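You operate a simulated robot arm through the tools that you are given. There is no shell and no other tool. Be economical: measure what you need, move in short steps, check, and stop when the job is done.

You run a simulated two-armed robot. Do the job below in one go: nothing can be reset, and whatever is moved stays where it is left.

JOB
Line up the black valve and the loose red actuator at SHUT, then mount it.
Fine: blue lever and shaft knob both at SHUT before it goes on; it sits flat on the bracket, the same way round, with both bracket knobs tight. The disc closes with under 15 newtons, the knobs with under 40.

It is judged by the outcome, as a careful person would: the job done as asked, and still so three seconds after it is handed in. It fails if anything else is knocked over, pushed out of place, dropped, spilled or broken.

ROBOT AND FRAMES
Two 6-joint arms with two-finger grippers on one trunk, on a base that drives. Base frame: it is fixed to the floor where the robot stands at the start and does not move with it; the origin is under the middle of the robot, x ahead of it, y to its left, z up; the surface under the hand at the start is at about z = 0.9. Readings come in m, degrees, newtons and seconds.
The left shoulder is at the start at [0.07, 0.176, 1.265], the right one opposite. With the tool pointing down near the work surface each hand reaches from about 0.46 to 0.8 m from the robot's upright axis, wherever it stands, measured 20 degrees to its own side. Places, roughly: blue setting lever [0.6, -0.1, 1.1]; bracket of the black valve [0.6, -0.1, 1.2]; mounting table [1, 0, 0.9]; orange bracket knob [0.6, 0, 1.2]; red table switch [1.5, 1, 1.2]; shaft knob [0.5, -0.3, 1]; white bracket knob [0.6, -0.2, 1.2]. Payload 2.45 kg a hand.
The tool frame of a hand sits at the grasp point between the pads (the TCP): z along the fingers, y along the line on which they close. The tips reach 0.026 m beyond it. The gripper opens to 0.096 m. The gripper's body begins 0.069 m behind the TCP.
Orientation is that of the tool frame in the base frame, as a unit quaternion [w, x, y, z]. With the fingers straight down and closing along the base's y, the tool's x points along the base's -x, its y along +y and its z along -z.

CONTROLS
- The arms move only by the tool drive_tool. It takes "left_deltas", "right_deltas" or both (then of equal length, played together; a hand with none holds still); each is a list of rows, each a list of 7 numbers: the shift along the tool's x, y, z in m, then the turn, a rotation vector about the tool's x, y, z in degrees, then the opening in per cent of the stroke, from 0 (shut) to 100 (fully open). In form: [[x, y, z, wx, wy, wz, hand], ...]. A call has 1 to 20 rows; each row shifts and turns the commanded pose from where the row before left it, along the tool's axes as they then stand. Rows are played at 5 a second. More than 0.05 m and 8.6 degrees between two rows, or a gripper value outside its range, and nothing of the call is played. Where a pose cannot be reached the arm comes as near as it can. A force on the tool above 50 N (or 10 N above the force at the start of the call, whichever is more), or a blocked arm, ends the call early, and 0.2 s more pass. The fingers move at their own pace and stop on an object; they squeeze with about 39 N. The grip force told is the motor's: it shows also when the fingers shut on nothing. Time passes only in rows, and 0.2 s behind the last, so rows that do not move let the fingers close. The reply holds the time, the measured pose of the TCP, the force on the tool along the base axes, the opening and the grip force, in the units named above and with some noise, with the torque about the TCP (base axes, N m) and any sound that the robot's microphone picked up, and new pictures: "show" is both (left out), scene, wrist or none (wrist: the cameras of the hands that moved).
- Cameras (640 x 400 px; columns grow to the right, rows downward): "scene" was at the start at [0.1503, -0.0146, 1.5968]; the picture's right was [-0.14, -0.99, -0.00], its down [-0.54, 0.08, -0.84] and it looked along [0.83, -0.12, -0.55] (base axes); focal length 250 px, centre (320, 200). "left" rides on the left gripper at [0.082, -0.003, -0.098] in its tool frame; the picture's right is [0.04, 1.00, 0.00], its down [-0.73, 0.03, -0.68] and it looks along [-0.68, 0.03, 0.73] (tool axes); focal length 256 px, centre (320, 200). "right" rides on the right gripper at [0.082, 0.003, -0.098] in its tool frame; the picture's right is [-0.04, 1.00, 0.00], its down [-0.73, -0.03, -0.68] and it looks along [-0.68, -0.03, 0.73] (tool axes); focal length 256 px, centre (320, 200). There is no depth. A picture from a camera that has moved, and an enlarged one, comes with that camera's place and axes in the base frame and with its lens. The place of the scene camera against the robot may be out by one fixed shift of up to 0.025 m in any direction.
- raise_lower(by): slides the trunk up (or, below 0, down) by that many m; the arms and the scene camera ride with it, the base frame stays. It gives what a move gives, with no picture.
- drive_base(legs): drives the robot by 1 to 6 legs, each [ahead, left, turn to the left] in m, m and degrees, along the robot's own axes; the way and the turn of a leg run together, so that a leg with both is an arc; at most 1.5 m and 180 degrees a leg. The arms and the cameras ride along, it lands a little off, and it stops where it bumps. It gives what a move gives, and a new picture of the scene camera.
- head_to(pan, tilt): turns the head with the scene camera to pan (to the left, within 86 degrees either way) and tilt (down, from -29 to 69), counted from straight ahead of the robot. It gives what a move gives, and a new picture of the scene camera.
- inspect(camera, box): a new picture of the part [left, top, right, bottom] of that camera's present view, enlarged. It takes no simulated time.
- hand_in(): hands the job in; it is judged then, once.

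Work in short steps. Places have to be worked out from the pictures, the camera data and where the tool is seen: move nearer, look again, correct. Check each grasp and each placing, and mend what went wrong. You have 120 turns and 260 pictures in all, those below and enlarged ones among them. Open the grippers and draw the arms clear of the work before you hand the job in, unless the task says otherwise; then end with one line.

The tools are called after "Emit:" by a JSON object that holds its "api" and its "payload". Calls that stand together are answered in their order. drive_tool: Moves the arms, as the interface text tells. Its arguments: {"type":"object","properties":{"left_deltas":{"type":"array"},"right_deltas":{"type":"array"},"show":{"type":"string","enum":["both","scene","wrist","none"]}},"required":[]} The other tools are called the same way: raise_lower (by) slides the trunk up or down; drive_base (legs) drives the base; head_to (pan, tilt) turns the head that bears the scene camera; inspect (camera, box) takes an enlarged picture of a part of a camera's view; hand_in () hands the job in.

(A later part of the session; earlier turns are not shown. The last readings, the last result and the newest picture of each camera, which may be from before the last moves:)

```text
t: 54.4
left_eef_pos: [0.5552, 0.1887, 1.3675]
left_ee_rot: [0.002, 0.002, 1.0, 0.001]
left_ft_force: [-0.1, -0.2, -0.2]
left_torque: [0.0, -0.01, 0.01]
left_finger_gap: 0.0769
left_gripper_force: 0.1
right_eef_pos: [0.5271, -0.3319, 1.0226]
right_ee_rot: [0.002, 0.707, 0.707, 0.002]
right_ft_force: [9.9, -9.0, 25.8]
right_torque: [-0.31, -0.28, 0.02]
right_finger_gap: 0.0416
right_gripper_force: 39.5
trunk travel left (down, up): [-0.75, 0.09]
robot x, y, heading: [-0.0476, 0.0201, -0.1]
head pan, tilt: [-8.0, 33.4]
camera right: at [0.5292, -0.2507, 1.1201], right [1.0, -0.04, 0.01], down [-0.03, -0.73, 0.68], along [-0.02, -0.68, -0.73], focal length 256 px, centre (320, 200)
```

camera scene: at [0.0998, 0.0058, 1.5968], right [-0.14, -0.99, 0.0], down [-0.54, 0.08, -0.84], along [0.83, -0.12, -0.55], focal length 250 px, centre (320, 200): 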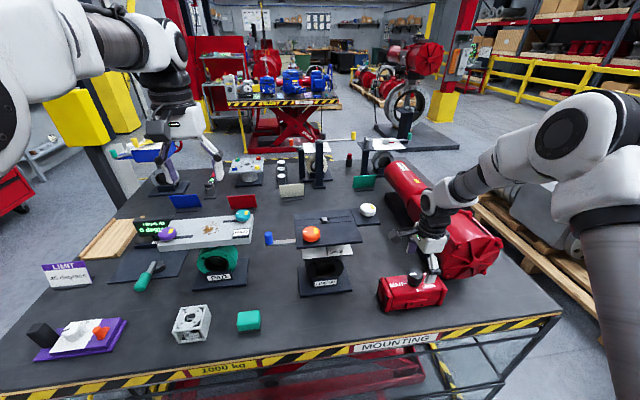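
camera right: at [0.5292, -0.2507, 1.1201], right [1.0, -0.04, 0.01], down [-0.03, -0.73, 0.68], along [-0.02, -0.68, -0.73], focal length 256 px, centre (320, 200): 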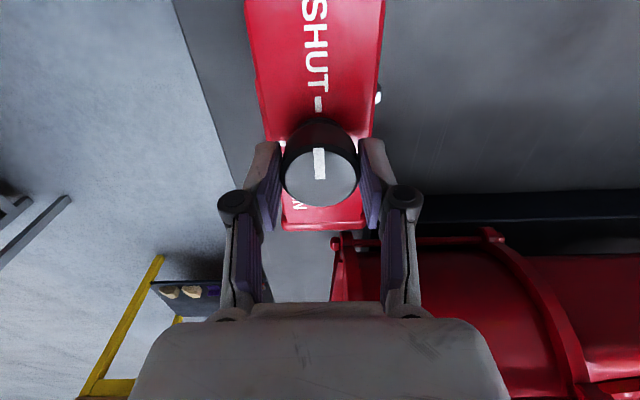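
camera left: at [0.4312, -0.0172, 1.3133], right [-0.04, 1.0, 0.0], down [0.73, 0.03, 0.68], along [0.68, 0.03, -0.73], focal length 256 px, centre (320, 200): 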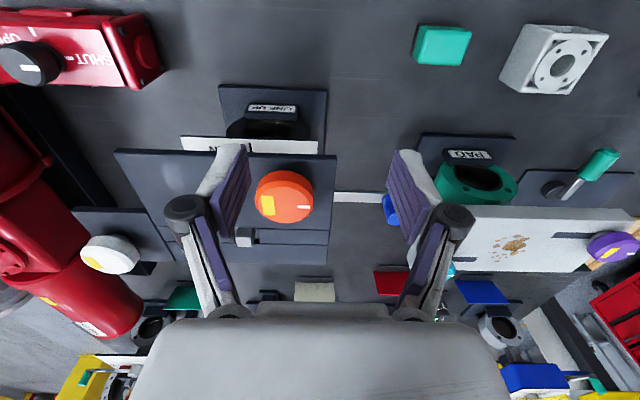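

It had been hanging at about 10 N, so about 1 kg, and now rests on the table. I release, then go 25 mm deeper to grip across the flat lug face and the back wall between the ports.

Emit:
{"api": "drive_tool", "payload": {"right_deltas": [[0, 0, -0.002, 0, 0, 0, 40], [0, 0, 0, 0, 0, 0, 60], [0, 0, 0, 0, 0, 0, 100], [0, 0, 0, 0, 0, 0, 100], [0, 0, 0, 0, 0, 0, 100]], "show": "wrist"}}

Emit:
{"api": "inspect", "payload": {"camera": "scene", "box": [355, 235, 475, 325]}}

```text
t: 55.6
left_eef_pos: [0.5558, 0.188, 1.3668]
left_ee_rot: [0.002, 0.002, 1.0, 0.001]
left_ft_force: [-0.1, -0.7, -0.1]
left_torque: [0.0, 0.0, -0.01]
left_finger_gap: 0.0771
left_gripper_force: 0.0
right_eef_pos: [0.527, -0.3331, 1.0222]
right_ee_rot: [0.0, 0.707, 0.707, 0.0]
right_ft_force: [0.5, -0.6, -0.8]
right_torque: [-0.03, 0.0, 0.03]
right_finger_gap: 0.0961
right_gripper_force: 0.1
trunk travel left (down, up): [-0.75, 0.09]
robot x, y, heading: [-0.053, 0.0181, -0.3]
head pan, tilt: [-8.0, 33.4]
camera right: at [0.529, -0.2502, 1.12], right [1.0, -0.04, 0.0], down [-0.03, -0.73, 0.68], along [-0.03, -0.68, -0.73], focal length 256 px, centre (320, 200)
```

right: 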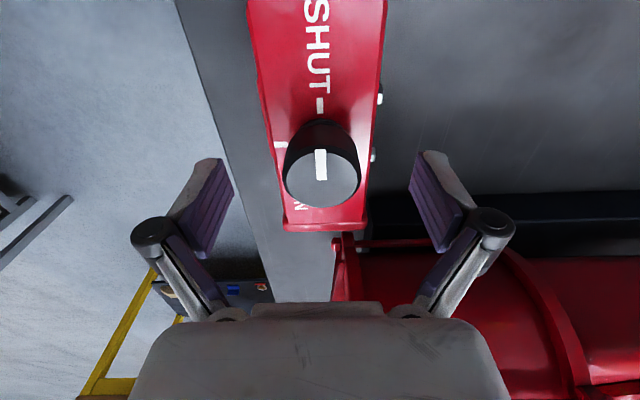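

```text
4.44 times, centred on (415, 280) of scene
camera zoom: at [0.1001, 0.0059, 1.5968], right [-0.14, -0.99, 0.0], down [-0.54, 0.08, -0.84], along [0.83, -0.12, -0.55], focal length 1112 px, centre (-102, -156)
```

zoom: 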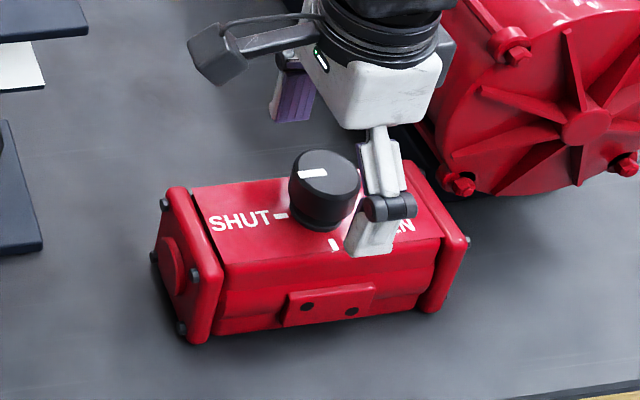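

Undisturbed, pointer still SHUT. I descend to TCP 0.962 and grip.

Emit:
{"api": "drive_tool", "payload": {"right_deltas": [[-0.002, -0.002, 0.015, 0, 0, 0, 100], [0, 0, 0.015, 0, 0, 0, 100], [0, 0, 0.012, 0, 0, 0, 100], [0, 0, 0.01, 0, 0, 0, 100], [0, 0, 0.008, 0, 0, 0, 100], [0, 0, 0, 0, 0, 0, 100]], "show": "wrist"}}

Emit:
{"api": "inspect", "payload": {"camera": "scene", "box": [355, 235, 475, 325]}}

```text
t: 57.0
left_eef_pos: [0.556, 0.188, 1.366]
left_ee_rot: [0.002, 0.002, 1.0, 0.0]
left_ft_force: [0.7, 0.8, -0.5]
left_torque: [0.01, -0.03, 0.03]
left_finger_gap: 0.0768
left_gripper_force: 0.1
right_eef_pos: [0.5257, -0.3358, 0.9629]
right_ee_rot: [0.001, 0.707, 0.707, 0.0]
right_ft_force: [-0.4, 0.2, -0.1]
right_torque: [0.01, 0.0, 0.01]
right_finger_gap: 0.0963
right_gripper_force: 0.1
trunk travel left (down, up): [-0.75, 0.09]
robot x, y, heading: [-0.0477, 0.0229, 0.0]
head pan, tilt: [-8.0, 33.4]
camera right: at [0.5275, -0.253, 1.0598], right [1.0, -0.04, 0.0], down [-0.03, -0.73, 0.68], along [-0.03, -0.68, -0.73], focal length 256 px, centre (320, 200)
```

right: 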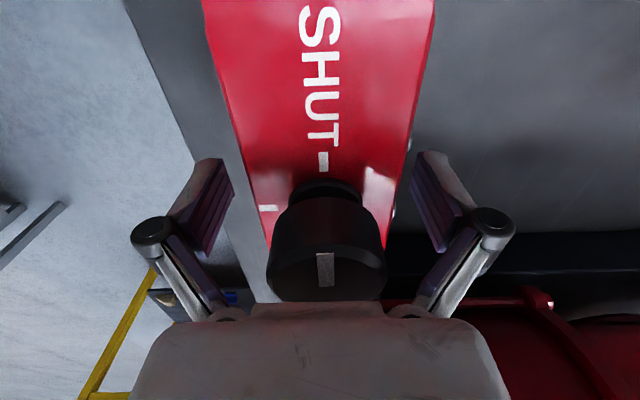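

```text
4.44 times, centred on (415, 280) of scene
camera zoom: at [0.1, 0.0059, 1.5968], right [-0.14, -0.99, 0.0], down [-0.54, 0.08, -0.84], along [0.83, -0.12, -0.55], focal length 1112 px, centre (-102, -156)
```

zoom: 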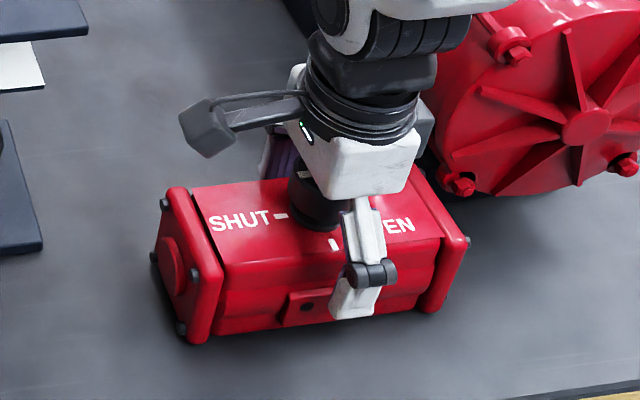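

No contact. Closing now, slowly.

Emit:
{"api": "drive_tool", "payload": {"right_deltas": [[0, 0, 0, 0, 0, 0, 93], [0, 0, 0, 0, 0, 0, 86], [0, 0, 0, 0, 0, 0, 80], [0, 0, 0, 0, 0, 0, 74], [0, 0, 0, 0, 0, 0, 65], [0, 0, 0, 0, 0, 0, 60]], "show": "wrist"}}

Emit:
{"api": "inspect", "payload": {"camera": "scene", "box": [355, 235, 475, 325]}}

```text
t: 58.4
left_eef_pos: [0.5574, 0.1884, 1.3657]
left_ee_rot: [0.002, 0.001, 1.0, 0.001]
left_ft_force: [-0.1, 1.0, -0.5]
left_torque: [-0.01, 0.0, -0.01]
left_finger_gap: 0.0766
left_gripper_force: 0.0
right_eef_pos: [0.5265, -0.3344, 0.962]
right_ee_rot: [0.001, 0.707, 0.708, 0.002]
right_ft_force: [13.3, -1.7, 8.1]
right_torque: [0.12, -0.82, -0.02]
right_finger_gap: 0.0748
right_gripper_force: 38.8
trunk travel left (down, up): [-0.75, 0.09]
robot x, y, heading: [-0.0484, 0.0218, -0.1]
head pan, tilt: [-8.0, 33.4]
camera right: at [0.5296, -0.2529, 1.0599], right [1.0, -0.04, 0.0], down [-0.03, -0.73, 0.68], along [-0.03, -0.68, -0.73], focal length 256 px, centre (320, 200)
```

right: 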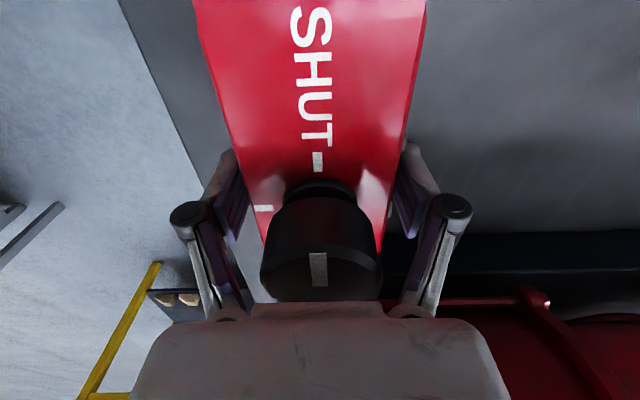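

```text
4.44 times, centred on (415, 280) of scene
camera zoom: at [0.102, 0.0061, 1.5967], right [-0.14, -0.99, 0.0], down [-0.55, 0.08, -0.83], along [0.83, -0.12, -0.55], focal length 1112 px, centre (-102, -156)
```

zoom: 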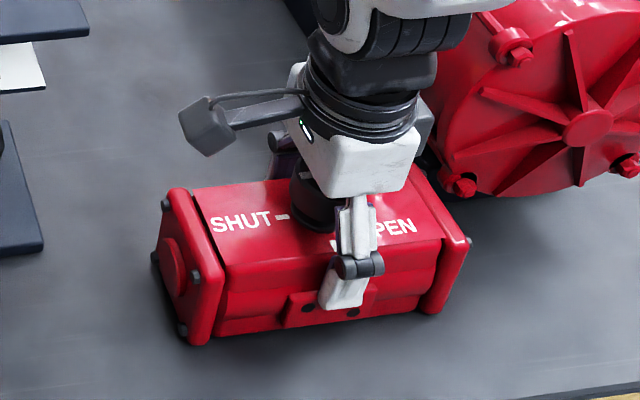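

Gap 0.0748 with firm pressure. A test lift of 8 mm, with a 1.5 mm x shift to relieve the side load.

Emit:
{"api": "drive_tool", "payload": {"right_deltas": [[0, 0.0015, 0, 0, 0, 0, 40], [0, 0, -0.002, 0, 0, 0, 40], [0, 0, -0.002, 0, 0, 0, 40], [0, 0, -0.002, 0, 0, 0, 40], [0, 0, -0.002, 0, 0, 0, 40], [0, 0, 0, 0, 0, 0, 40]], "show": "wrist"}}

Emit:
{"api": "inspect", "payload": {"camera": "scene", "box": [355, 235, 475, 325]}}

```text
t: 59.8
left_eef_pos: [0.5565, 0.1855, 1.3663]
left_ee_rot: [0.001, 0.002, 1.0, 0.002]
left_ft_force: [-0.1, 0.4, -0.4]
left_torque: [-0.02, 0.02, 0.0]
left_finger_gap: 0.0768
left_gripper_force: 0.1
right_eef_pos: [0.5265, -0.3363, 0.9697]
right_ee_rot: [-0.001, 0.707, 0.707, 0.0]
right_ft_force: [-0.7, 0.1, -14.6]
right_torque: [0.01, -0.04, 0.01]
right_finger_gap: 0.0744
right_gripper_force: 39.4
trunk travel left (down, up): [-0.75, 0.09]
robot x, y, heading: [-0.0477, 0.0198, -0.0]
head pan, tilt: [-8.0, 33.4]
camera right: at [0.5298, -0.2541, 1.0663], right [1.0, -0.04, 0.0], down [-0.03, -0.73, 0.68], along [-0.03, -0.68, -0.74], focal length 256 px, centre (320, 200)
```

right: 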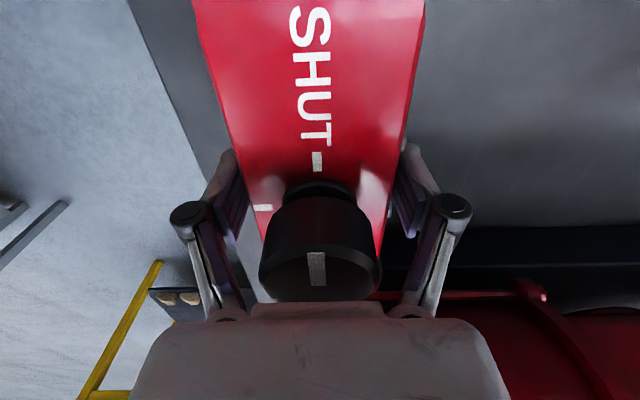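

```text
4.44 times, centred on (415, 280) of scene
camera zoom: at [0.1023, 0.0043, 1.5965], right [-0.14, -0.99, 0.0], down [-0.55, 0.08, -0.83], along [0.83, -0.12, -0.55], focal length 1112 px, centre (-102, -156)
```

zoom: 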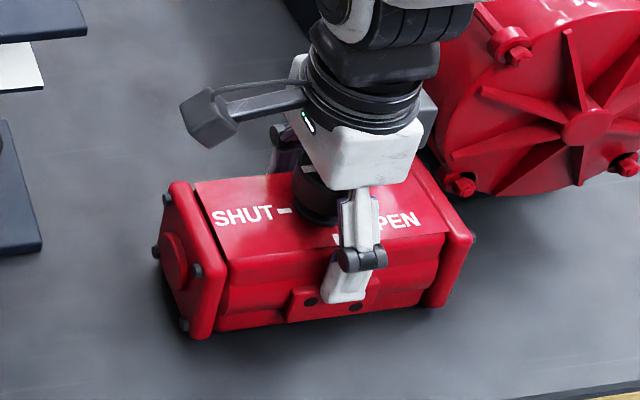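

A clean lift at about 14.6 N with no sag. I zoom into the wrist view to pin the shaft axis relative to the hand before carrying.

Emit:
{"api": "inspect", "payload": {"camera": "right", "box": [230, 130, 410, 310]}}

```text
2.22 times, centred on (320, 220) of right
camera zoom: at [0.5298, -0.2541, 1.0663], right [1.0, -0.04, 0.0], down [-0.03, -0.73, 0.68], along [-0.03, -0.68, -0.74], focal length 569 px, centre (320, 156)
```

zoom: 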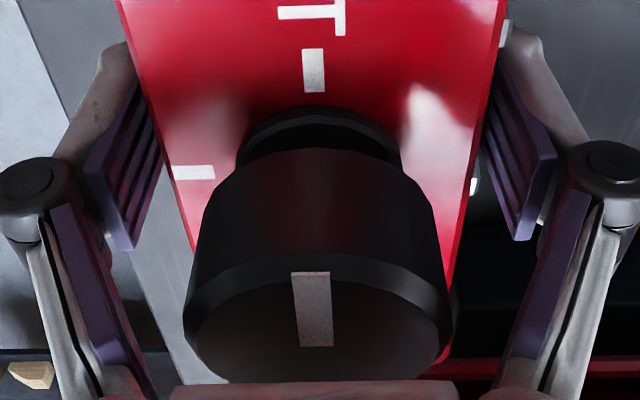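

The shaft axis is on the tool axis within a millimetre and the body is square to it. I lift to about z 1.29 and look at the clearance before moving sideways.

Emit:
{"api": "drive_tool", "payload": {"right_deltas": [[0, 0, -0.02, 0, 0, 0, 40], [0, 0, -0.03, 0, 0, 0, 40], [0, 0, -0.03, 0, 0, 0, 40], [0, 0, -0.03, 0, 0, 0, 40], [0, 0, -0.03, 0, 0, 0, 40], [0, 0, -0.03, 0, 0, 0, 40], [0, 0, -0.03, 0, 0, 0, 40], [0, 0, -0.03, 0, 0, 0, 40], [0, 0, -0.03, 0, 0, 0, 40], [0, 0, -0.03, 0, 0, 0, 40], [0, 0, -0.02, 0, 0, 0, 40], [0, 0, 0, 0, 0, 0, 40]], "show": "both"}}

```text
t: 62.4
left_eef_pos: [0.5581, 0.1864, 1.366]
left_ee_rot: [0.001, 0.001, 1.0, 0.002]
left_ft_force: [0.1, 0.1, 0.7]
left_torque: [-0.04, 0.0, 0.01]
left_finger_gap: 0.0768
left_gripper_force: 0.1
right_eef_pos: [0.5293, -0.336, 1.2789]
right_ee_rot: [-0.002, 0.707, 0.707, 0.001]
right_ft_force: [-0.1, -0.5, -14.2]
right_torque: [-0.14, 0.02, 0.0]
right_finger_gap: 0.0742
right_gripper_force: 38.5
trunk travel left (down, up): [-0.75, 0.09]
robot x, y, heading: [-0.0534, 0.0189, -0.0]
head pan, tilt: [-8.0, 33.4]
camera scene: at [0.1028, 0.0044, 1.5965], right [-0.14, -0.99, 0.0], down [-0.55, 0.08, -0.83], along [0.83, -0.12, -0.55], focal length 250 px, centre (320, 200)
camera right: at [0.5316, -0.2545, 1.3763], right [1.0, -0.04, 0.0], down [-0.03, -0.73, 0.68], along [-0.03, -0.68, -0.73], focal length 256 px, centre (320, 200)
```

scene: 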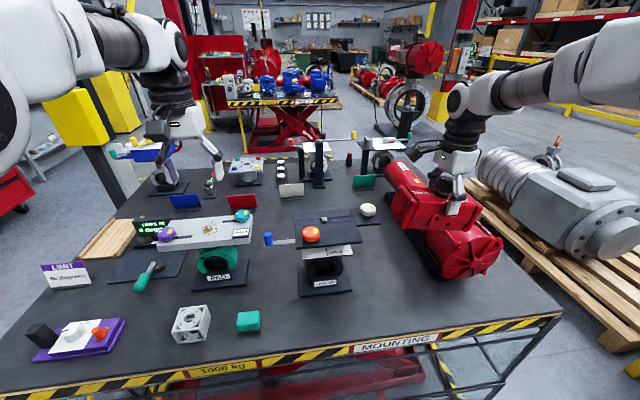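
right: 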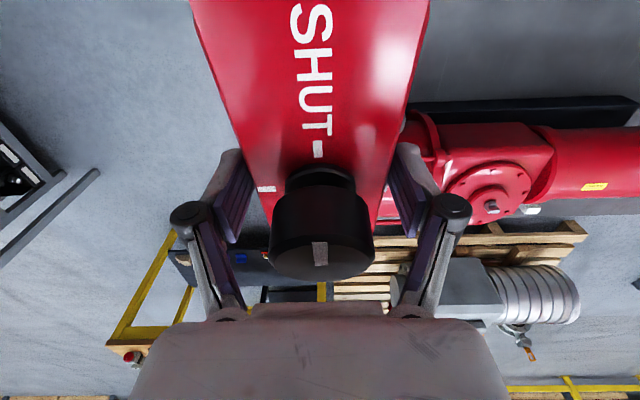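

The knob has shifted in the wrist view, suggesting a slight tilt about the pinch axis. Zooming in to measure.

Emit:
{"api": "inspect", "payload": {"camera": "right", "box": [230, 130, 410, 310]}}

Emit:
{"api": "inspect", "payload": {"camera": "scene", "box": [365, 130, 505, 240]}}

```text
2.22 times, centred on (320, 220) of right
camera zoom: at [0.5316, -0.2545, 1.3763], right [1.0, -0.04, 0.0], down [-0.03, -0.73, 0.68], along [-0.03, -0.68, -0.73], focal length 569 px, centre (320, 156)
```

zoom: 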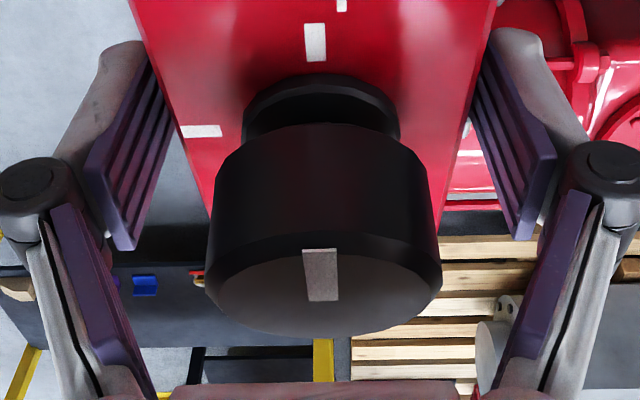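

```text
3.64 times, centred on (435, 185) of scene
camera zoom: at [0.1028, 0.0044, 1.5965], right [-0.14, -0.99, 0.0], down [-0.55, 0.08, -0.83], along [0.83, -0.12, -0.55], focal length 910 px, centre (-98, 254)
```

zoom: 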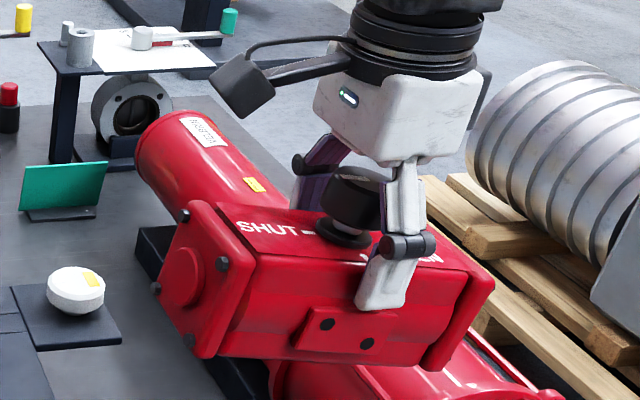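

The actuator slid about 12 mm down and tilted a few degrees in the fingers. I hold still for a second to see whether it is still creeping.

Emit:
{"api": "drive_tool", "payload": {"right_deltas": [[0, 0, 0, 0, 0, 0, 0], [0, 0, 0, 0, 0, 0, 0], [0, 0, 0, 0, 0, 0, 0], [0, 0, 0, 0, 0, 0, 0]], "show": "none"}}

Emit:
{"api": "inspect", "payload": {"camera": "right", "box": [230, 130, 410, 310]}}

```text
t: 63.4
left_eef_pos: [0.5577, 0.1868, 1.3667]
left_ee_rot: [0.001, 0.002, 1.0, 0.002]
left_ft_force: [-0.5, 0.3, -0.7]
left_torque: [0.0, -0.01, -0.02]
left_finger_gap: 0.077
left_gripper_force: 0.1
right_eef_pos: [0.5284, -0.3367, 1.2796]
right_ee_rot: [-0.001, 0.707, 0.707, -0.001]
right_ft_force: [-0.2, 0.2, -14.8]
right_torque: [-0.14, 0.0, 0.01]
right_finger_gap: 0.0744
right_gripper_force: 39.0
trunk travel left (down, up): [-0.75, 0.09]
robot x, y, heading: [-0.0508, 0.0189, 0.0]
head pan, tilt: [-8.0, 33.4]
```

```text
2.22 times, centred on (320, 220) of right
camera zoom: at [0.5312, -0.2544, 1.3762], right [1.0, -0.04, 0.0], down [-0.03, -0.73, 0.68], along [-0.03, -0.68, -0.74], focal length 569 px, centre (320, 156)
```

zoom: 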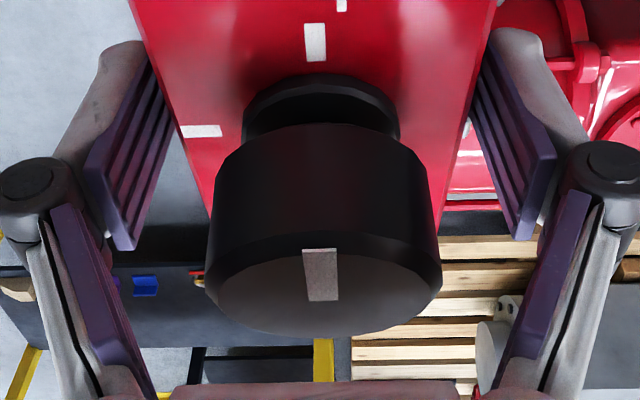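

No creep at rest, so it probably snagged the big actuator's bolt while rising. I move 36 mm left, clear of it, set it back on the table to level it, and regrip.

Emit:
{"api": "drive_tool", "payload": {"right_deltas": [[0.018, 0, 0, 0, 0, 0, 0], [0.018, 0, 0.01, 0, 0, 0, 0], [0, 0, 0.025, 0, 0, 0, 0], [0, 0, 0.03, 0, 0, 0, 0], [0, 0, 0.03, 0, 0, 0, 0], [0, 0, 0.03, 0, 0, 0, 0], [0, 0, 0.03, 0, 0, 0, 0], [0, 0, 0.03, 0, 0, 0, 0], [0, 0, 0.03, 0, 0, 0, 0], [0, 0, 0.03, 0, 0, 0, 0], [0, 0, 0.02, 0, 0, 0, 0], [0, 0, 0.01, 0, 0, 0, 0], [0, 0, 0, 0, 0, 0, 0]], "show": "both"}}

Emit:
{"api": "inspect", "payload": {"camera": "scene", "box": [340, 225, 480, 325]}}

```text
t: 66.2
left_eef_pos: [0.5576, 0.1874, 1.3674]
left_ee_rot: [0.001, 0.002, 1.0, 0.002]
left_ft_force: [0.2, -0.5, 0.1]
left_torque: [-0.01, 0.02, 0.01]
left_finger_gap: 0.0768
left_gripper_force: 0.0
right_eef_pos: [0.5268, -0.2992, 1.0059]
right_ee_rot: [-0.001, 0.708, 0.707, 0.0]
right_ft_force: [1.1, -0.2, -14.6]
right_torque: [-0.16, 0.05, 0.01]
right_finger_gap: 0.0745
right_gripper_force: 39.4
trunk travel left (down, up): [-0.75, 0.09]
robot x, y, heading: [-0.0508, 0.0221, -0.2]
head pan, tilt: [-8.0, 33.4]
camera scene: at [0.1024, 0.0045, 1.5965], right [-0.14, -0.99, 0.0], down [-0.55, 0.08, -0.83], along [0.83, -0.12, -0.55], focal length 250 px, centre (320, 200)
camera right: at [0.5303, -0.2169, 1.103], right [1.0, -0.04, 0.0], down [-0.03, -0.73, 0.68], along [-0.03, -0.68, -0.74], focal length 256 px, centre (320, 200)
```

scene: 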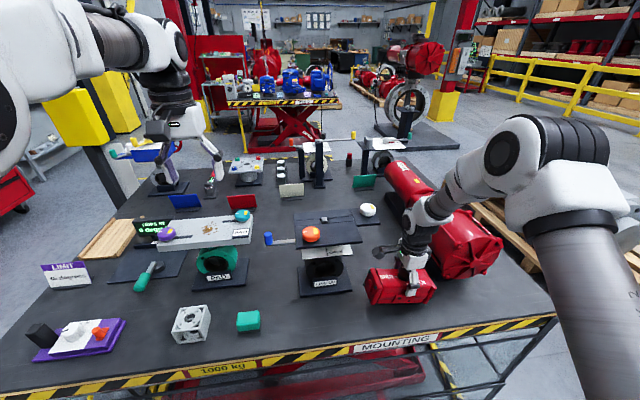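
right: 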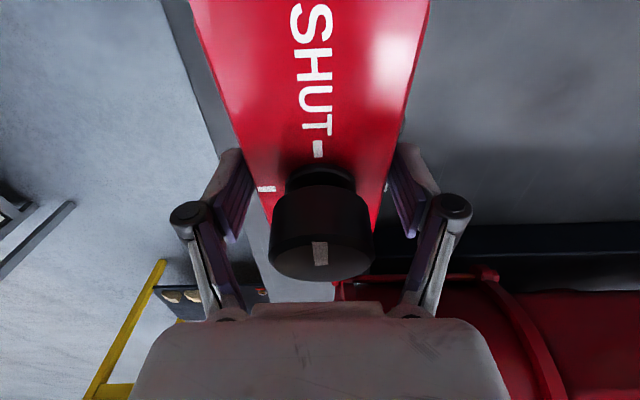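

```text
4.00 times, centred on (410, 275) of scene
camera zoom: at [0.1024, 0.0045, 1.5965], right [-0.14, -0.99, 0.0], down [-0.55, 0.08, -0.83], along [0.83, -0.12, -0.55], focal length 1001 px, centre (-40, -100)
```

zoom: 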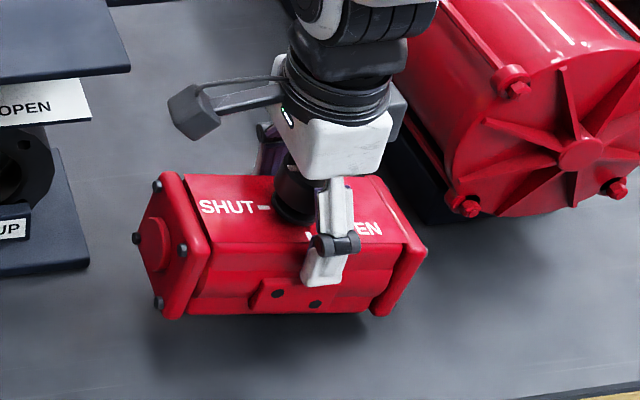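

No further slip on the way down. I lower in small steps to let the table level it.

Emit:
{"api": "drive_tool", "payload": {"right_deltas": [[0, 0, 0.01, 0, 0, 0, 0], [0, 0, 0.006, 0, 0, 0, 0], [0, 0, 0.004, 0, 0, 0, 0], [0, 0, 0.004, 0, 0, 0, 0], [0, 0, 0.003, 0, 0, 0, 0], [0, 0, 0.003, 0, 0, 0, 0], [0, 0, 0, 0, 0, 0, 0]], "show": "none"}}

Emit:
{"api": "inspect", "payload": {"camera": "scene", "box": [340, 225, 480, 325]}}

```text
t: 67.8
left_eef_pos: [0.5567, 0.1901, 1.3659]
left_ee_rot: [0.002, 0.002, 1.0, 0.001]
left_ft_force: [0.3, -0.3, 0.4]
left_torque: [0.05, 0.07, -0.05]
left_finger_gap: 0.077
left_gripper_force: 0.1
right_eef_pos: [0.5266, -0.2976, 0.9761]
right_ee_rot: [0.001, 0.708, 0.707, -0.001]
right_ft_force: [-1.2, 7.9, -1.4]
right_torque: [-0.61, -0.08, 0.13]
right_finger_gap: 0.0745
right_gripper_force: 38.8
trunk travel left (down, up): [-0.75, 0.09]
robot x, y, heading: [-0.0497, 0.0244, 0.1]
head pan, tilt: [-8.0, 33.4]
```

```text
4.00 times, centred on (410, 275) of scene
camera zoom: at [0.1003, 0.0076, 1.5967], right [-0.14, -0.99, 0.0], down [-0.54, 0.08, -0.84], along [0.83, -0.12, -0.55], focal length 1001 px, centre (-40, -100)
```

zoom: 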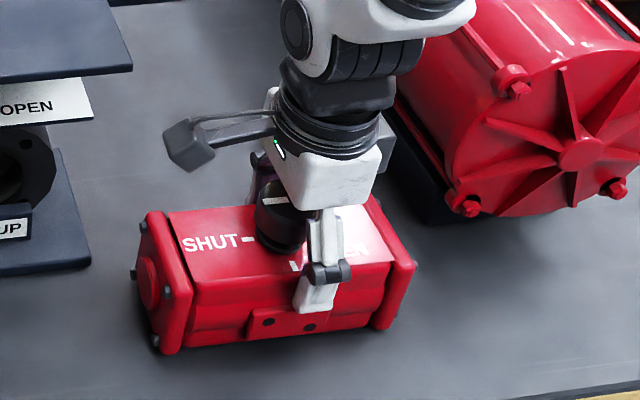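

On the table now. I release, go down to TCP 0.958 (palm still above the knob), and check centring before regripping.

Emit:
{"api": "drive_tool", "payload": {"right_deltas": [[0, 0, 0, 0, 0, 0, 85], [0, 0, 0, 0, 0, 0, 100], [0, 0, 0, 0, 0, 0, 100], [0, 0, 0.006, 0, 0, 0, 100], [0, 0, 0.006, 0, 0, 0, 100], [0, 0, 0, 0, 0, 0, 100]], "show": "none"}}

Emit:
{"api": "inspect", "payload": {"camera": "right", "box": [170, 30, 470, 320]}}

Emit:
{"api": "inspect", "payload": {"camera": "scene", "box": [340, 225, 480, 325]}}

```text
t: 69.2
left_eef_pos: [0.5551, 0.1876, 1.3663]
left_ee_rot: [0.002, 0.002, 1.0, 0.0]
left_ft_force: [0.8, 0.0, 0.7]
left_torque: [0.02, -0.01, 0.01]
left_finger_gap: 0.0766
left_gripper_force: 0.0
right_eef_pos: [0.5256, -0.2995, 0.9634]
right_ee_rot: [0.0, 0.707, 0.707, 0.0]
right_ft_force: [0.4, -0.1, -0.3]
right_torque: [0.01, -0.02, 0.0]
right_finger_gap: 0.096
right_gripper_force: 0.1
trunk travel left (down, up): [-0.75, 0.09]
robot x, y, heading: [-0.0502, 0.0202, -0.1]
head pan, tilt: [-8.0, 33.4]
```

```text
1.38 times, centred on (320, 175) of right
camera zoom: at [0.5295, -0.2174, 1.0607], right [1.0, -0.04, 0.0], down [-0.03, -0.73, 0.68], along [-0.03, -0.68, -0.73], focal length 353 px, centre (320, 234)
```

zoom: 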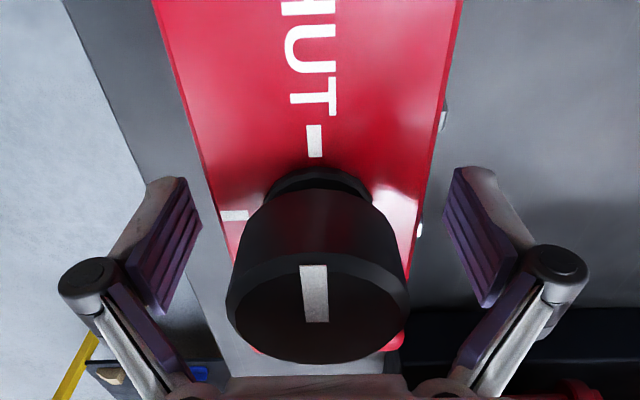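

```text
4.00 times, centred on (410, 275) of scene
camera zoom: at [0.1001, 0.0058, 1.5968], right [-0.14, -0.99, 0.0], down [-0.54, 0.08, -0.84], along [0.83, -0.12, -0.55], focal length 1001 px, centre (-40, -100)
```

zoom: 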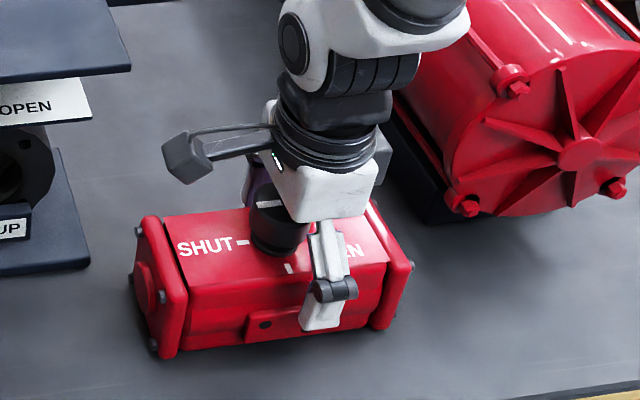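

The knob is now about 15 mm to the +y side of the hand. I recentre, verify, then regrip.

Emit:
{"api": "drive_tool", "payload": {"right_deltas": [[0.008, 0.001, 0, 0, 0, 0, 100], [0.007, 0, 0.003, 0, 0, 0, 100], [0, 0, 0, 0, 0, 0, 100]], "show": "none"}}

Emit:
{"api": "inspect", "payload": {"camera": "right", "box": [230, 130, 410, 310]}}

Emit:
{"api": "inspect", "payload": {"camera": "scene", "box": [340, 225, 480, 325]}}

```text
t: 70.0
left_eef_pos: [0.556, 0.1878, 1.3665]
left_ee_rot: [0.002, 0.002, 1.0, 0.002]
left_ft_force: [0.6, 0.3, -0.9]
left_torque: [0.03, 0.01, 0.04]
left_finger_gap: 0.0768
left_gripper_force: 0.0
right_eef_pos: [0.5275, -0.2839, 0.9613]
right_ee_rot: [0.0, 0.707, 0.708, 0.0]
right_ft_force: [-0.3, -0.4, 0.6]
right_torque: [0.03, 0.02, -0.02]
right_finger_gap: 0.096
right_gripper_force: 0.1
trunk travel left (down, up): [-0.75, 0.09]
robot x, y, heading: [-0.0482, 0.0247, 0.0]
head pan, tilt: [-8.0, 33.4]
```

```text
2.22 times, centred on (320, 220) of right
camera zoom: at [0.5299, -0.2019, 1.0578], right [1.0, -0.04, 0.0], down [-0.03, -0.73, 0.68], along [-0.03, -0.68, -0.73], focal length 569 px, centre (320, 156)
```

zoom: 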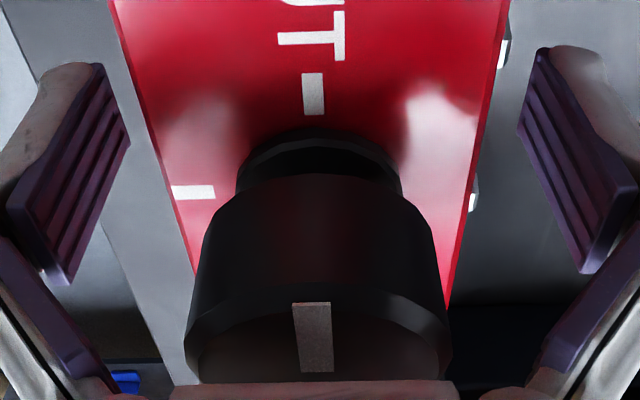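

```text
4.00 times, centred on (410, 275) of scene
camera zoom: at [0.1003, 0.0054, 1.5968], right [-0.14, -0.99, 0.0], down [-0.54, 0.08, -0.84], along [0.83, -0.12, -0.55], focal length 1001 px, centre (-40, -100)
```

zoom: 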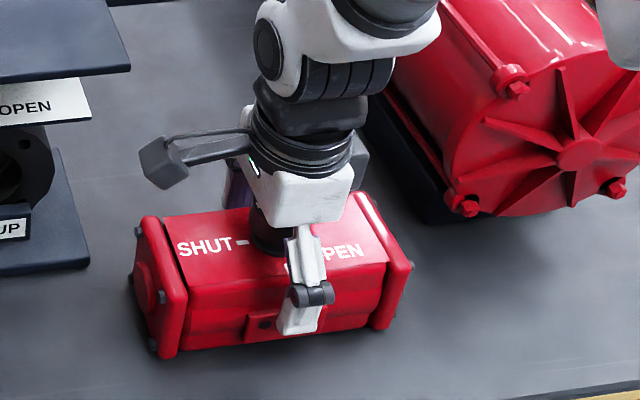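

Slightly overshot by about 5 mm. I shift back 5 mm and close.

Emit:
{"api": "drive_tool", "payload": {"right_deltas": [[-0.005, -0.001, 0, 0, 0, 0, 100], [0, 0, 0, 0, 0, 0, 90], [0, 0, 0, 0, 0, 0, 82], [0, 0, 0, 0, 0, 0, 75], [0, 0, 0, 0, 0, 0, 60], [0, 0, 0, 0, 0, 0, 30], [0, 0, 0, 0, 0, 0, 0], [0, 0, 0, 0, 0, 0, 0]], "show": "none"}}

Emit:
{"api": "inspect", "payload": {"camera": "right", "box": [230, 130, 410, 310]}}

```text
t: 71.8
left_eef_pos: [0.5561, 0.1883, 1.3656]
left_ee_rot: [0.002, 0.002, 1.0, 0.001]
left_ft_force: [-0.5, -0.4, -0.1]
left_torque: [-0.01, -0.02, -0.03]
left_finger_gap: 0.0768
left_gripper_force: 0.1
right_eef_pos: [0.5274, -0.2897, 0.9618]
right_ee_rot: [0.001, 0.707, 0.707, 0.001]
right_ft_force: [3.5, -1.7, 5.5]
right_torque: [0.11, -0.13, -0.16]
right_finger_gap: 0.0748
right_gripper_force: 39.0
trunk travel left (down, up): [-0.75, 0.09]
robot x, y, heading: [-0.0491, 0.0212, -0.2]
head pan, tilt: [-8.0, 33.4]
```

```text
2.22 times, centred on (320, 220) of right
camera zoom: at [0.5294, -0.2069, 1.0581], right [1.0, -0.04, 0.0], down [-0.03, -0.73, 0.68], along [-0.03, -0.68, -0.73], focal length 569 px, centre (320, 156)
```

zoom: 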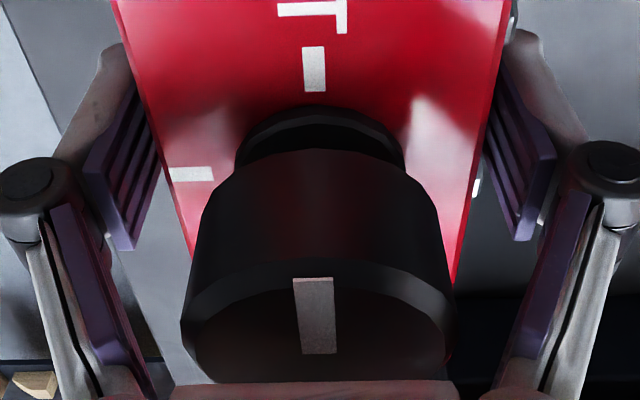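

It matches the earlier good grip. I lift straight up, well clear of the big actuator this time.

Emit:
{"api": "drive_tool", "payload": {"right_deltas": [[0, 0, -0.005, 0, 0, 0, 0], [0, 0, -0.01, 0, 0, 0, 0], [0, 0, -0.02, 0, 0, 0, 0], [0, 0, -0.025, 0, 0, 0, 0], [0, 0, -0.025, 0, 0, 0, 0], [0, 0, -0.025, 0, 0, 0, 0], [0, 0, -0.025, 0, 0, 0, 0], [0, 0, -0.025, 0, 0, 0, 0], [0, 0, -0.025, 0, 0, 0, 0], [0, 0, -0.025, 0, 0, 0, 0], [0, 0, -0.025, 0, 0, 0, 0], [0, 0, -0.025, 0, 0, 0, 0], [0, 0, -0.025, 0, 0, 0, 0], [0, 0, -0.02, 0, 0, 0, 0], [0, 0, -0.01, 0, 0, 0, 0], [0, 0, 0, 0, 0, 0, 0]], "show": "scene"}}

Emit:
{"api": "inspect", "payload": {"camera": "right", "box": [230, 130, 410, 310]}}

```text
t: 75.2
left_eef_pos: [0.5578, 0.1879, 1.3661]
left_ee_rot: [0.001, 0.001, 1.0, 0.001]
left_ft_force: [0.8, 0.3, -0.3]
left_torque: [0.0, 0.0, 0.01]
left_finger_gap: 0.0767
left_gripper_force: 0.0
right_eef_pos: [0.5287, -0.2915, 1.2746]
right_ee_rot: [-0.002, 0.707, 0.707, 0.0]
right_ft_force: [-0.8, -0.6, -13.9]
right_torque: [-0.03, 0.01, -0.03]
right_finger_gap: 0.0746
right_gripper_force: 38.6
trunk travel left (down, up): [-0.75, 0.09]
robot x, y, heading: [-0.051, 0.0224, -0.2]
head pan, tilt: [-8.0, 33.4]
camera scene: at [0.1027, 0.0045, 1.5965], right [-0.14, -0.99, 0.0], down [-0.55, 0.08, -0.83], along [0.83, -0.12, -0.55], focal length 250 px, centre (320, 200)
```

scene: 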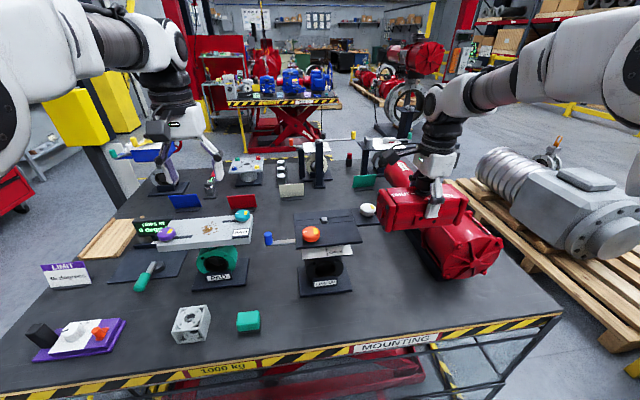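

```text
2.22 times, centred on (320, 220) of right
camera zoom: at [0.5324, -0.2086, 1.3724], right [1.0, -0.04, 0.0], down [-0.03, -0.73, 0.68], along [-0.03, -0.68, -0.73], focal length 569 px, centre (320, 156)
```

zoom: 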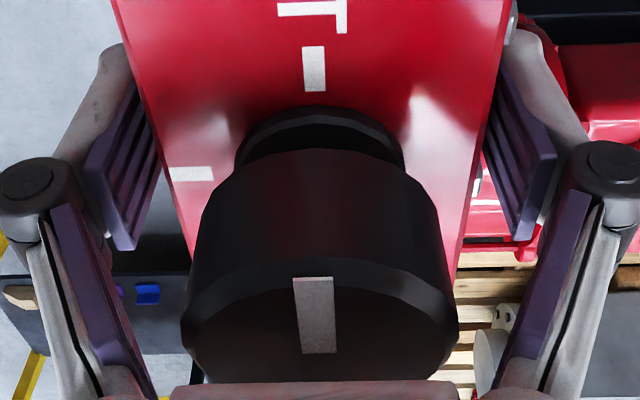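

Solid grip, no slip. Refined stem position from two left-camera views is (0.6375, -0.0855), top 1.15. I carry the actuator over it at this height; its bottom is at about 1.21, above the knobs.

Emit:
{"api": "drive_tool", "payload": {"right_deltas": [[0.01, 0.005, 0, 0, 0, 0, 0], [0.02, 0.01, 0, 0, 0, 0, 0], [0.022, 0.012, 0, 0, 0, 0, 0], [0.022, 0.012, 0, 0, 0, 0, 0], [0.022, 0.012, 0, 0, 0, 0, 0], [0.022, 0.012, 0, 0, 0, 0, 0], [0.022, 0.012, 0, 0, 0, 0, 0], [0.022, 0.012, 0, 0, 0, 0, 0], [0.022, 0.012, 0, 0, 0, 0, 0], [0.015, 0.007, 0, 0, 0, 0, 0], [0.006, 0.003, 0, 0, 0, 0, 0], [0, 0, 0, 0, 0, 0, 0]], "show": "both"}}

Emit:
{"api": "inspect", "payload": {"camera": "scene", "box": [240, 140, 400, 270]}}

Emit:
{"api": "inspect", "payload": {"camera": "right", "box": [230, 130, 410, 310]}}

```text
t: 77.8
left_eef_pos: [0.558, 0.1871, 1.366]
left_ee_rot: [0.002, 0.001, 1.0, 0.002]
left_ft_force: [-0.4, 0.1, 0.3]
left_torque: [0.01, 0.02, 0.0]
left_finger_gap: 0.0769
left_gripper_force: 0.0
right_eef_pos: [0.6369, -0.0835, 1.2759]
right_ee_rot: [-0.001, 0.707, 0.707, -0.001]
right_ft_force: [0.1, 0.6, -14.2]
right_torque: [-0.06, 0.0, -0.01]
right_finger_gap: 0.0746
right_gripper_force: 39.3
trunk travel left (down, up): [-0.75, 0.09]
robot x, y, heading: [-0.0468, 0.0216, -0.1]
head pan, tilt: [-8.0, 33.4]
camera scene: at [0.1028, 0.0054, 1.5965], right [-0.14, -0.99, 0.0], down [-0.55, 0.08, -0.83], along [0.83, -0.12, -0.55], focal length 250 px, centre (320, 200)
camera right: at [0.6398, -0.0019, 1.372], right [1.0, -0.04, 0.0], down [-0.03, -0.73, 0.68], along [-0.03, -0.68, -0.73], focal length 256 px, centre (320, 200)
```

scene: 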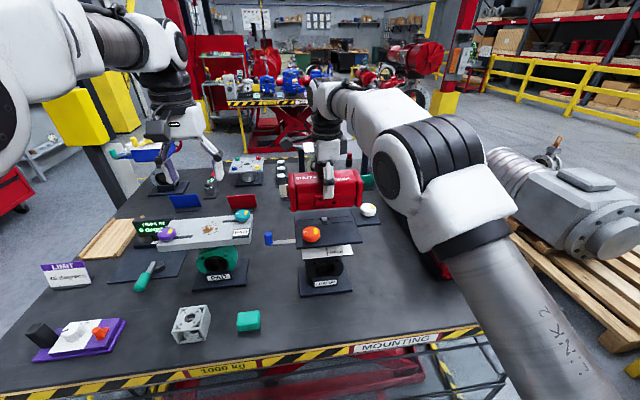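
right: 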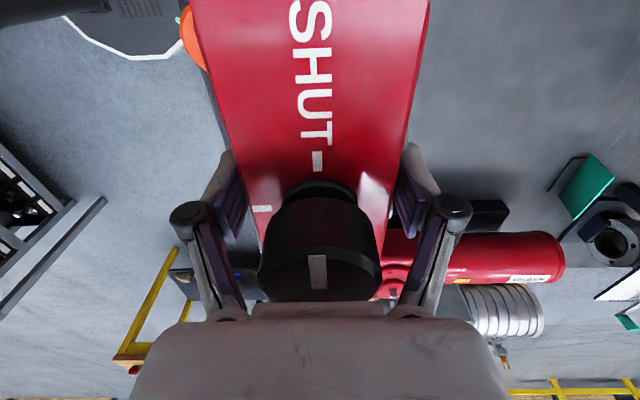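

```text
3.08 times, centred on (320, 205) of scene
camera zoom: at [0.1028, 0.0054, 1.5965], right [-0.14, -0.99, 0.0], down [-0.55, 0.08, -0.83], along [0.83, -0.12, -0.55], focal length 770 px, centre (320, 185)
```

zoom: 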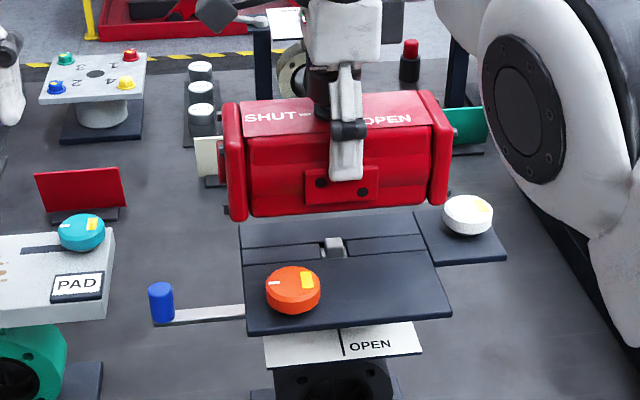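

```text
2.22 times, centred on (320, 220) of right
camera zoom: at [0.6398, -0.0019, 1.372], right [1.0, -0.04, 0.0], down [-0.03, -0.73, 0.68], along [-0.03, -0.68, -0.73], focal length 569 px, centre (320, 156)
```

zoom: 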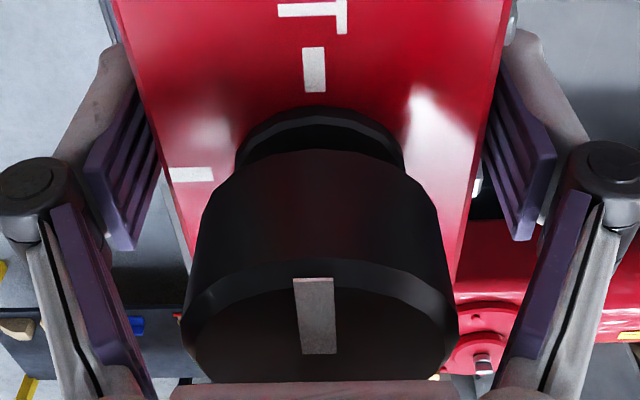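

Against the scene view, the lug and shaft centre lie within about 2 mm of the stem. I nudge +1 mm in x and lower to just above the stem.

Emit:
{"api": "drive_tool", "payload": {"right_deltas": [[-0.0005, 0.001, 0.01, 0, 0, 0, 0], [0, 0, 0.015, 0, 0, 0, 0], [0, 0, 0.015, 0, 0, 0, 0], [0, 0, 0.01, 0, 0, 0, 0], [0, 0, 0, 0, 0, 0, 0]], "show": "none"}}

Emit:
{"api": "inspect", "payload": {"camera": "scene", "box": [260, 150, 400, 260]}}

Emit:
{"api": "inspect", "payload": {"camera": "left", "box": [0, 0, 320, 200]}}

```text
t: 79.0
left_eef_pos: [0.5585, 0.1875, 1.3659]
left_ee_rot: [0.0, 0.002, 1.0, 0.002]
left_ft_force: [0.6, 0.6, 0.0]
left_torque: [0.01, -0.01, 0.01]
left_finger_gap: 0.0768
left_gripper_force: 0.1
right_eef_pos: [0.6381, -0.0862, 1.2244]
right_ee_rot: [-0.001, 0.707, 0.708, 0.0]
right_ft_force: [0.5, -0.4, -13.9]
right_torque: [-0.03, -0.01, 0.0]
right_finger_gap: 0.0744
right_gripper_force: 38.9
trunk travel left (down, up): [-0.75, 0.09]
robot x, y, heading: [-0.049, 0.0195, -0.0]
head pan, tilt: [-8.0, 33.4]
```

```text
3.64 times, centred on (330, 205) of scene
camera zoom: at [0.1029, 0.0054, 1.5965], right [-0.14, -0.99, 0.0], down [-0.55, 0.08, -0.83], along [0.83, -0.12, -0.55], focal length 910 px, centre (284, 182)
```

zoom: 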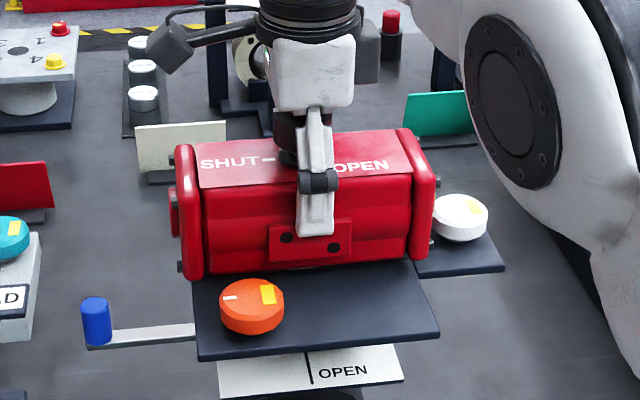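

```text
2.00 times, centred on (160, 100) of left
camera zoom: at [0.4748, 0.1834, 1.4626], right [-0.04, 1.0, 0.0], down [0.73, 0.02, 0.68], along [0.68, 0.03, -0.73], focal length 512 px, centre (640, 400)
```

zoom: 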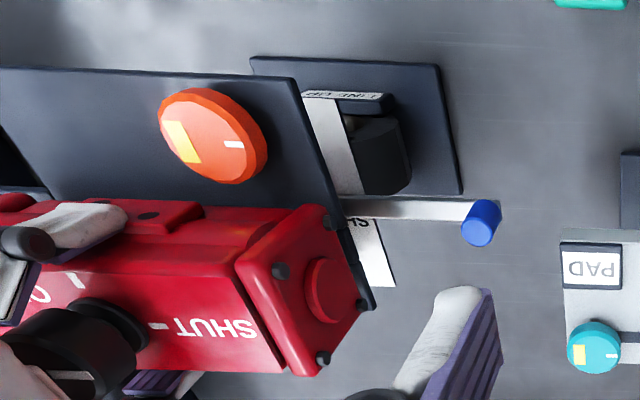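

Well placed. I lower 16 mm in 2 mm rows and watch the load.

Emit:
{"api": "drive_tool", "payload": {"right_deltas": [[0, 0, 0.004, 0, 0, 0, 0], [0, 0, 0.003, 0, 0, 0, 0], [0, 0, 0.003, 0, 0, 0, 0], [0, 0, 0.002, 0, 0, 0, 0], [0, 0, 0.002, 0, 0, 0, 0], [0, 0, 0.002, 0, 0, 0, 0], [0, 0, 0, 0, 0, 0, 0]], "show": "none"}}

Emit:
{"api": "inspect", "payload": {"camera": "left", "box": [0, 0, 320, 200]}}

```text
t: 80.6
left_eef_pos: [0.5568, 0.1881, 1.3673]
left_ee_rot: [0.002, 0.001, 1.0, 0.001]
left_ft_force: [-0.2, 0.1, -0.7]
left_torque: [0.0, 0.0, -0.02]
left_finger_gap: 0.0769
left_gripper_force: 0.0
right_eef_pos: [0.6382, -0.0857, 1.2115]
right_ee_rot: [0.002, 0.708, 0.707, 0.003]
right_ft_force: [8.0, -3.4, 10.5]
right_torque: [-0.38, 0.35, 0.05]
right_finger_gap: 0.0745
right_gripper_force: 39.1
trunk travel left (down, up): [-0.75, 0.09]
robot x, y, heading: [-0.0521, 0.0217, -0.2]
head pan, tilt: [-8.0, 33.4]
```

```text
2.00 times, centred on (160, 100) of left
camera zoom: at [0.4731, 0.1833, 1.4637], right [-0.04, 1.0, 0.0], down [0.73, 0.02, 0.68], along [0.68, 0.03, -0.73], focal length 512 px, centre (640, 400)
```

zoom: 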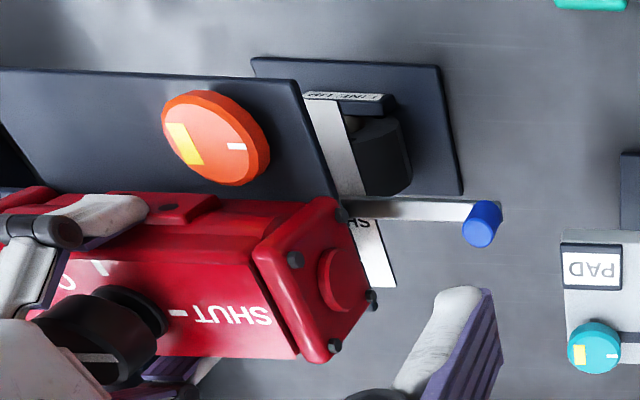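

Contact at TCP ≈1.212, i.e. a bottom of about 1.15, which is probably the stem top and not yet seated. I look from both cameras.

Emit:
{"api": "inspect", "payload": {"camera": "scene", "box": [270, 160, 380, 240]}}

Emit:
{"api": "inspect", "payload": {"camera": "left", "box": [100, 80, 220, 190]}}

```text
5.00 times, centred on (325, 200) of scene
camera zoom: at [0.1011, 0.0054, 1.597], right [-0.14, -0.99, 0.0], down [-0.54, 0.08, -0.83], along [0.83, -0.12, -0.55], focal length 1252 px, centre (295, 200)
```

zoom: 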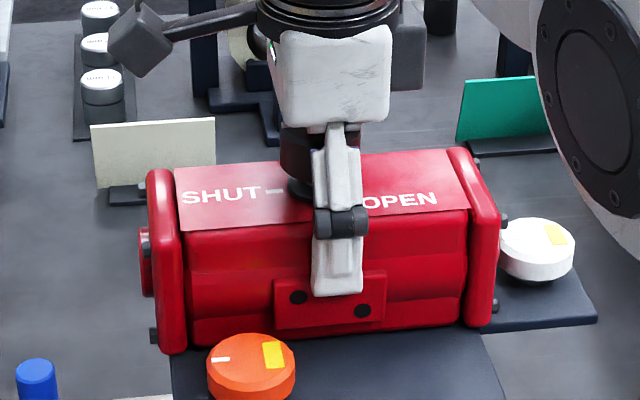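

```text
3.64 times, centred on (160, 135) of left
camera zoom: at [0.4731, 0.1833, 1.4637], right [-0.04, 1.0, 0.0], down [0.73, 0.02, 0.68], along [0.68, 0.03, -0.73], focal length 931 px, centre (902, 436)
```

zoom: 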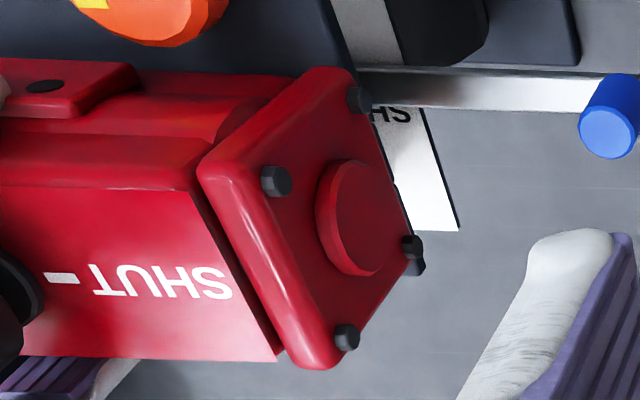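

Re-triangulating gives a plate top at z≈1.149, so it may be resting on the plate or on a slightly proud stem. I test by relaxing the press, then nudging 3 mm in x and back, watching side force and height.

Emit:
{"api": "drive_tool", "payload": {"right_deltas": [[0, 0, -0.001, 0, 0, 0, 0], [0, 0.0015, 0, 0, 0, 0, 0], [0, 0.0015, 0, 0, 0, 0, 0], [0, 0, 0, 0, 0, 0, 0]], "show": "none"}}

Emit:
{"api": "drive_tool", "payload": {"right_deltas": [[0, -0.003, 0, 0, 0, 0, 0], [0, -0.003, 0, 0, 0, 0, 0], [0, 0, 0, 0, 0, 0, 0]], "show": "none"}}

```text
t: 81.6
left_eef_pos: [0.5545, 0.1881, 1.3678]
left_ee_rot: [0.001, 0.001, 1.0, 0.002]
left_ft_force: [0.4, 0.5, 0.0]
left_torque: [-0.02, 0.03, -0.01]
left_finger_gap: 0.0769
left_gripper_force: 0.1
right_eef_pos: [0.6386, -0.0862, 1.2118]
right_ee_rot: [-0.001, 0.708, 0.706, 0.0]
right_ft_force: [-0.1, -1.4, 9.2]
right_torque: [0.49, 0.03, 0.19]
right_finger_gap: 0.0747
right_gripper_force: 38.7
trunk travel left (down, up): [-0.75, 0.09]
robot x, y, heading: [-0.0522, 0.0198, -0.1]
head pan, tilt: [-8.0, 33.4]
```

```text
t: 82.4
left_eef_pos: [0.5575, 0.1876, 1.3675]
left_ee_rot: [0.002, 0.002, 1.0, 0.0]
left_ft_force: [-0.1, 0.0, 0.3]
left_torque: [-0.02, 0.0, 0.0]
left_finger_gap: 0.0768
left_gripper_force: 0.1
right_eef_pos: [0.6342, -0.0856, 1.2121]
right_ee_rot: [0.001, 0.707, 0.707, 0.001]
right_ft_force: [7.6, -1.1, 12.4]
right_torque: [-0.03, -0.54, -0.05]
right_finger_gap: 0.0748
right_gripper_force: 38.8
trunk travel left (down, up): [-0.75, 0.09]
robot x, y, heading: [-0.0532, 0.0168, -0.1]
head pan, tilt: [-8.0, 33.4]
```

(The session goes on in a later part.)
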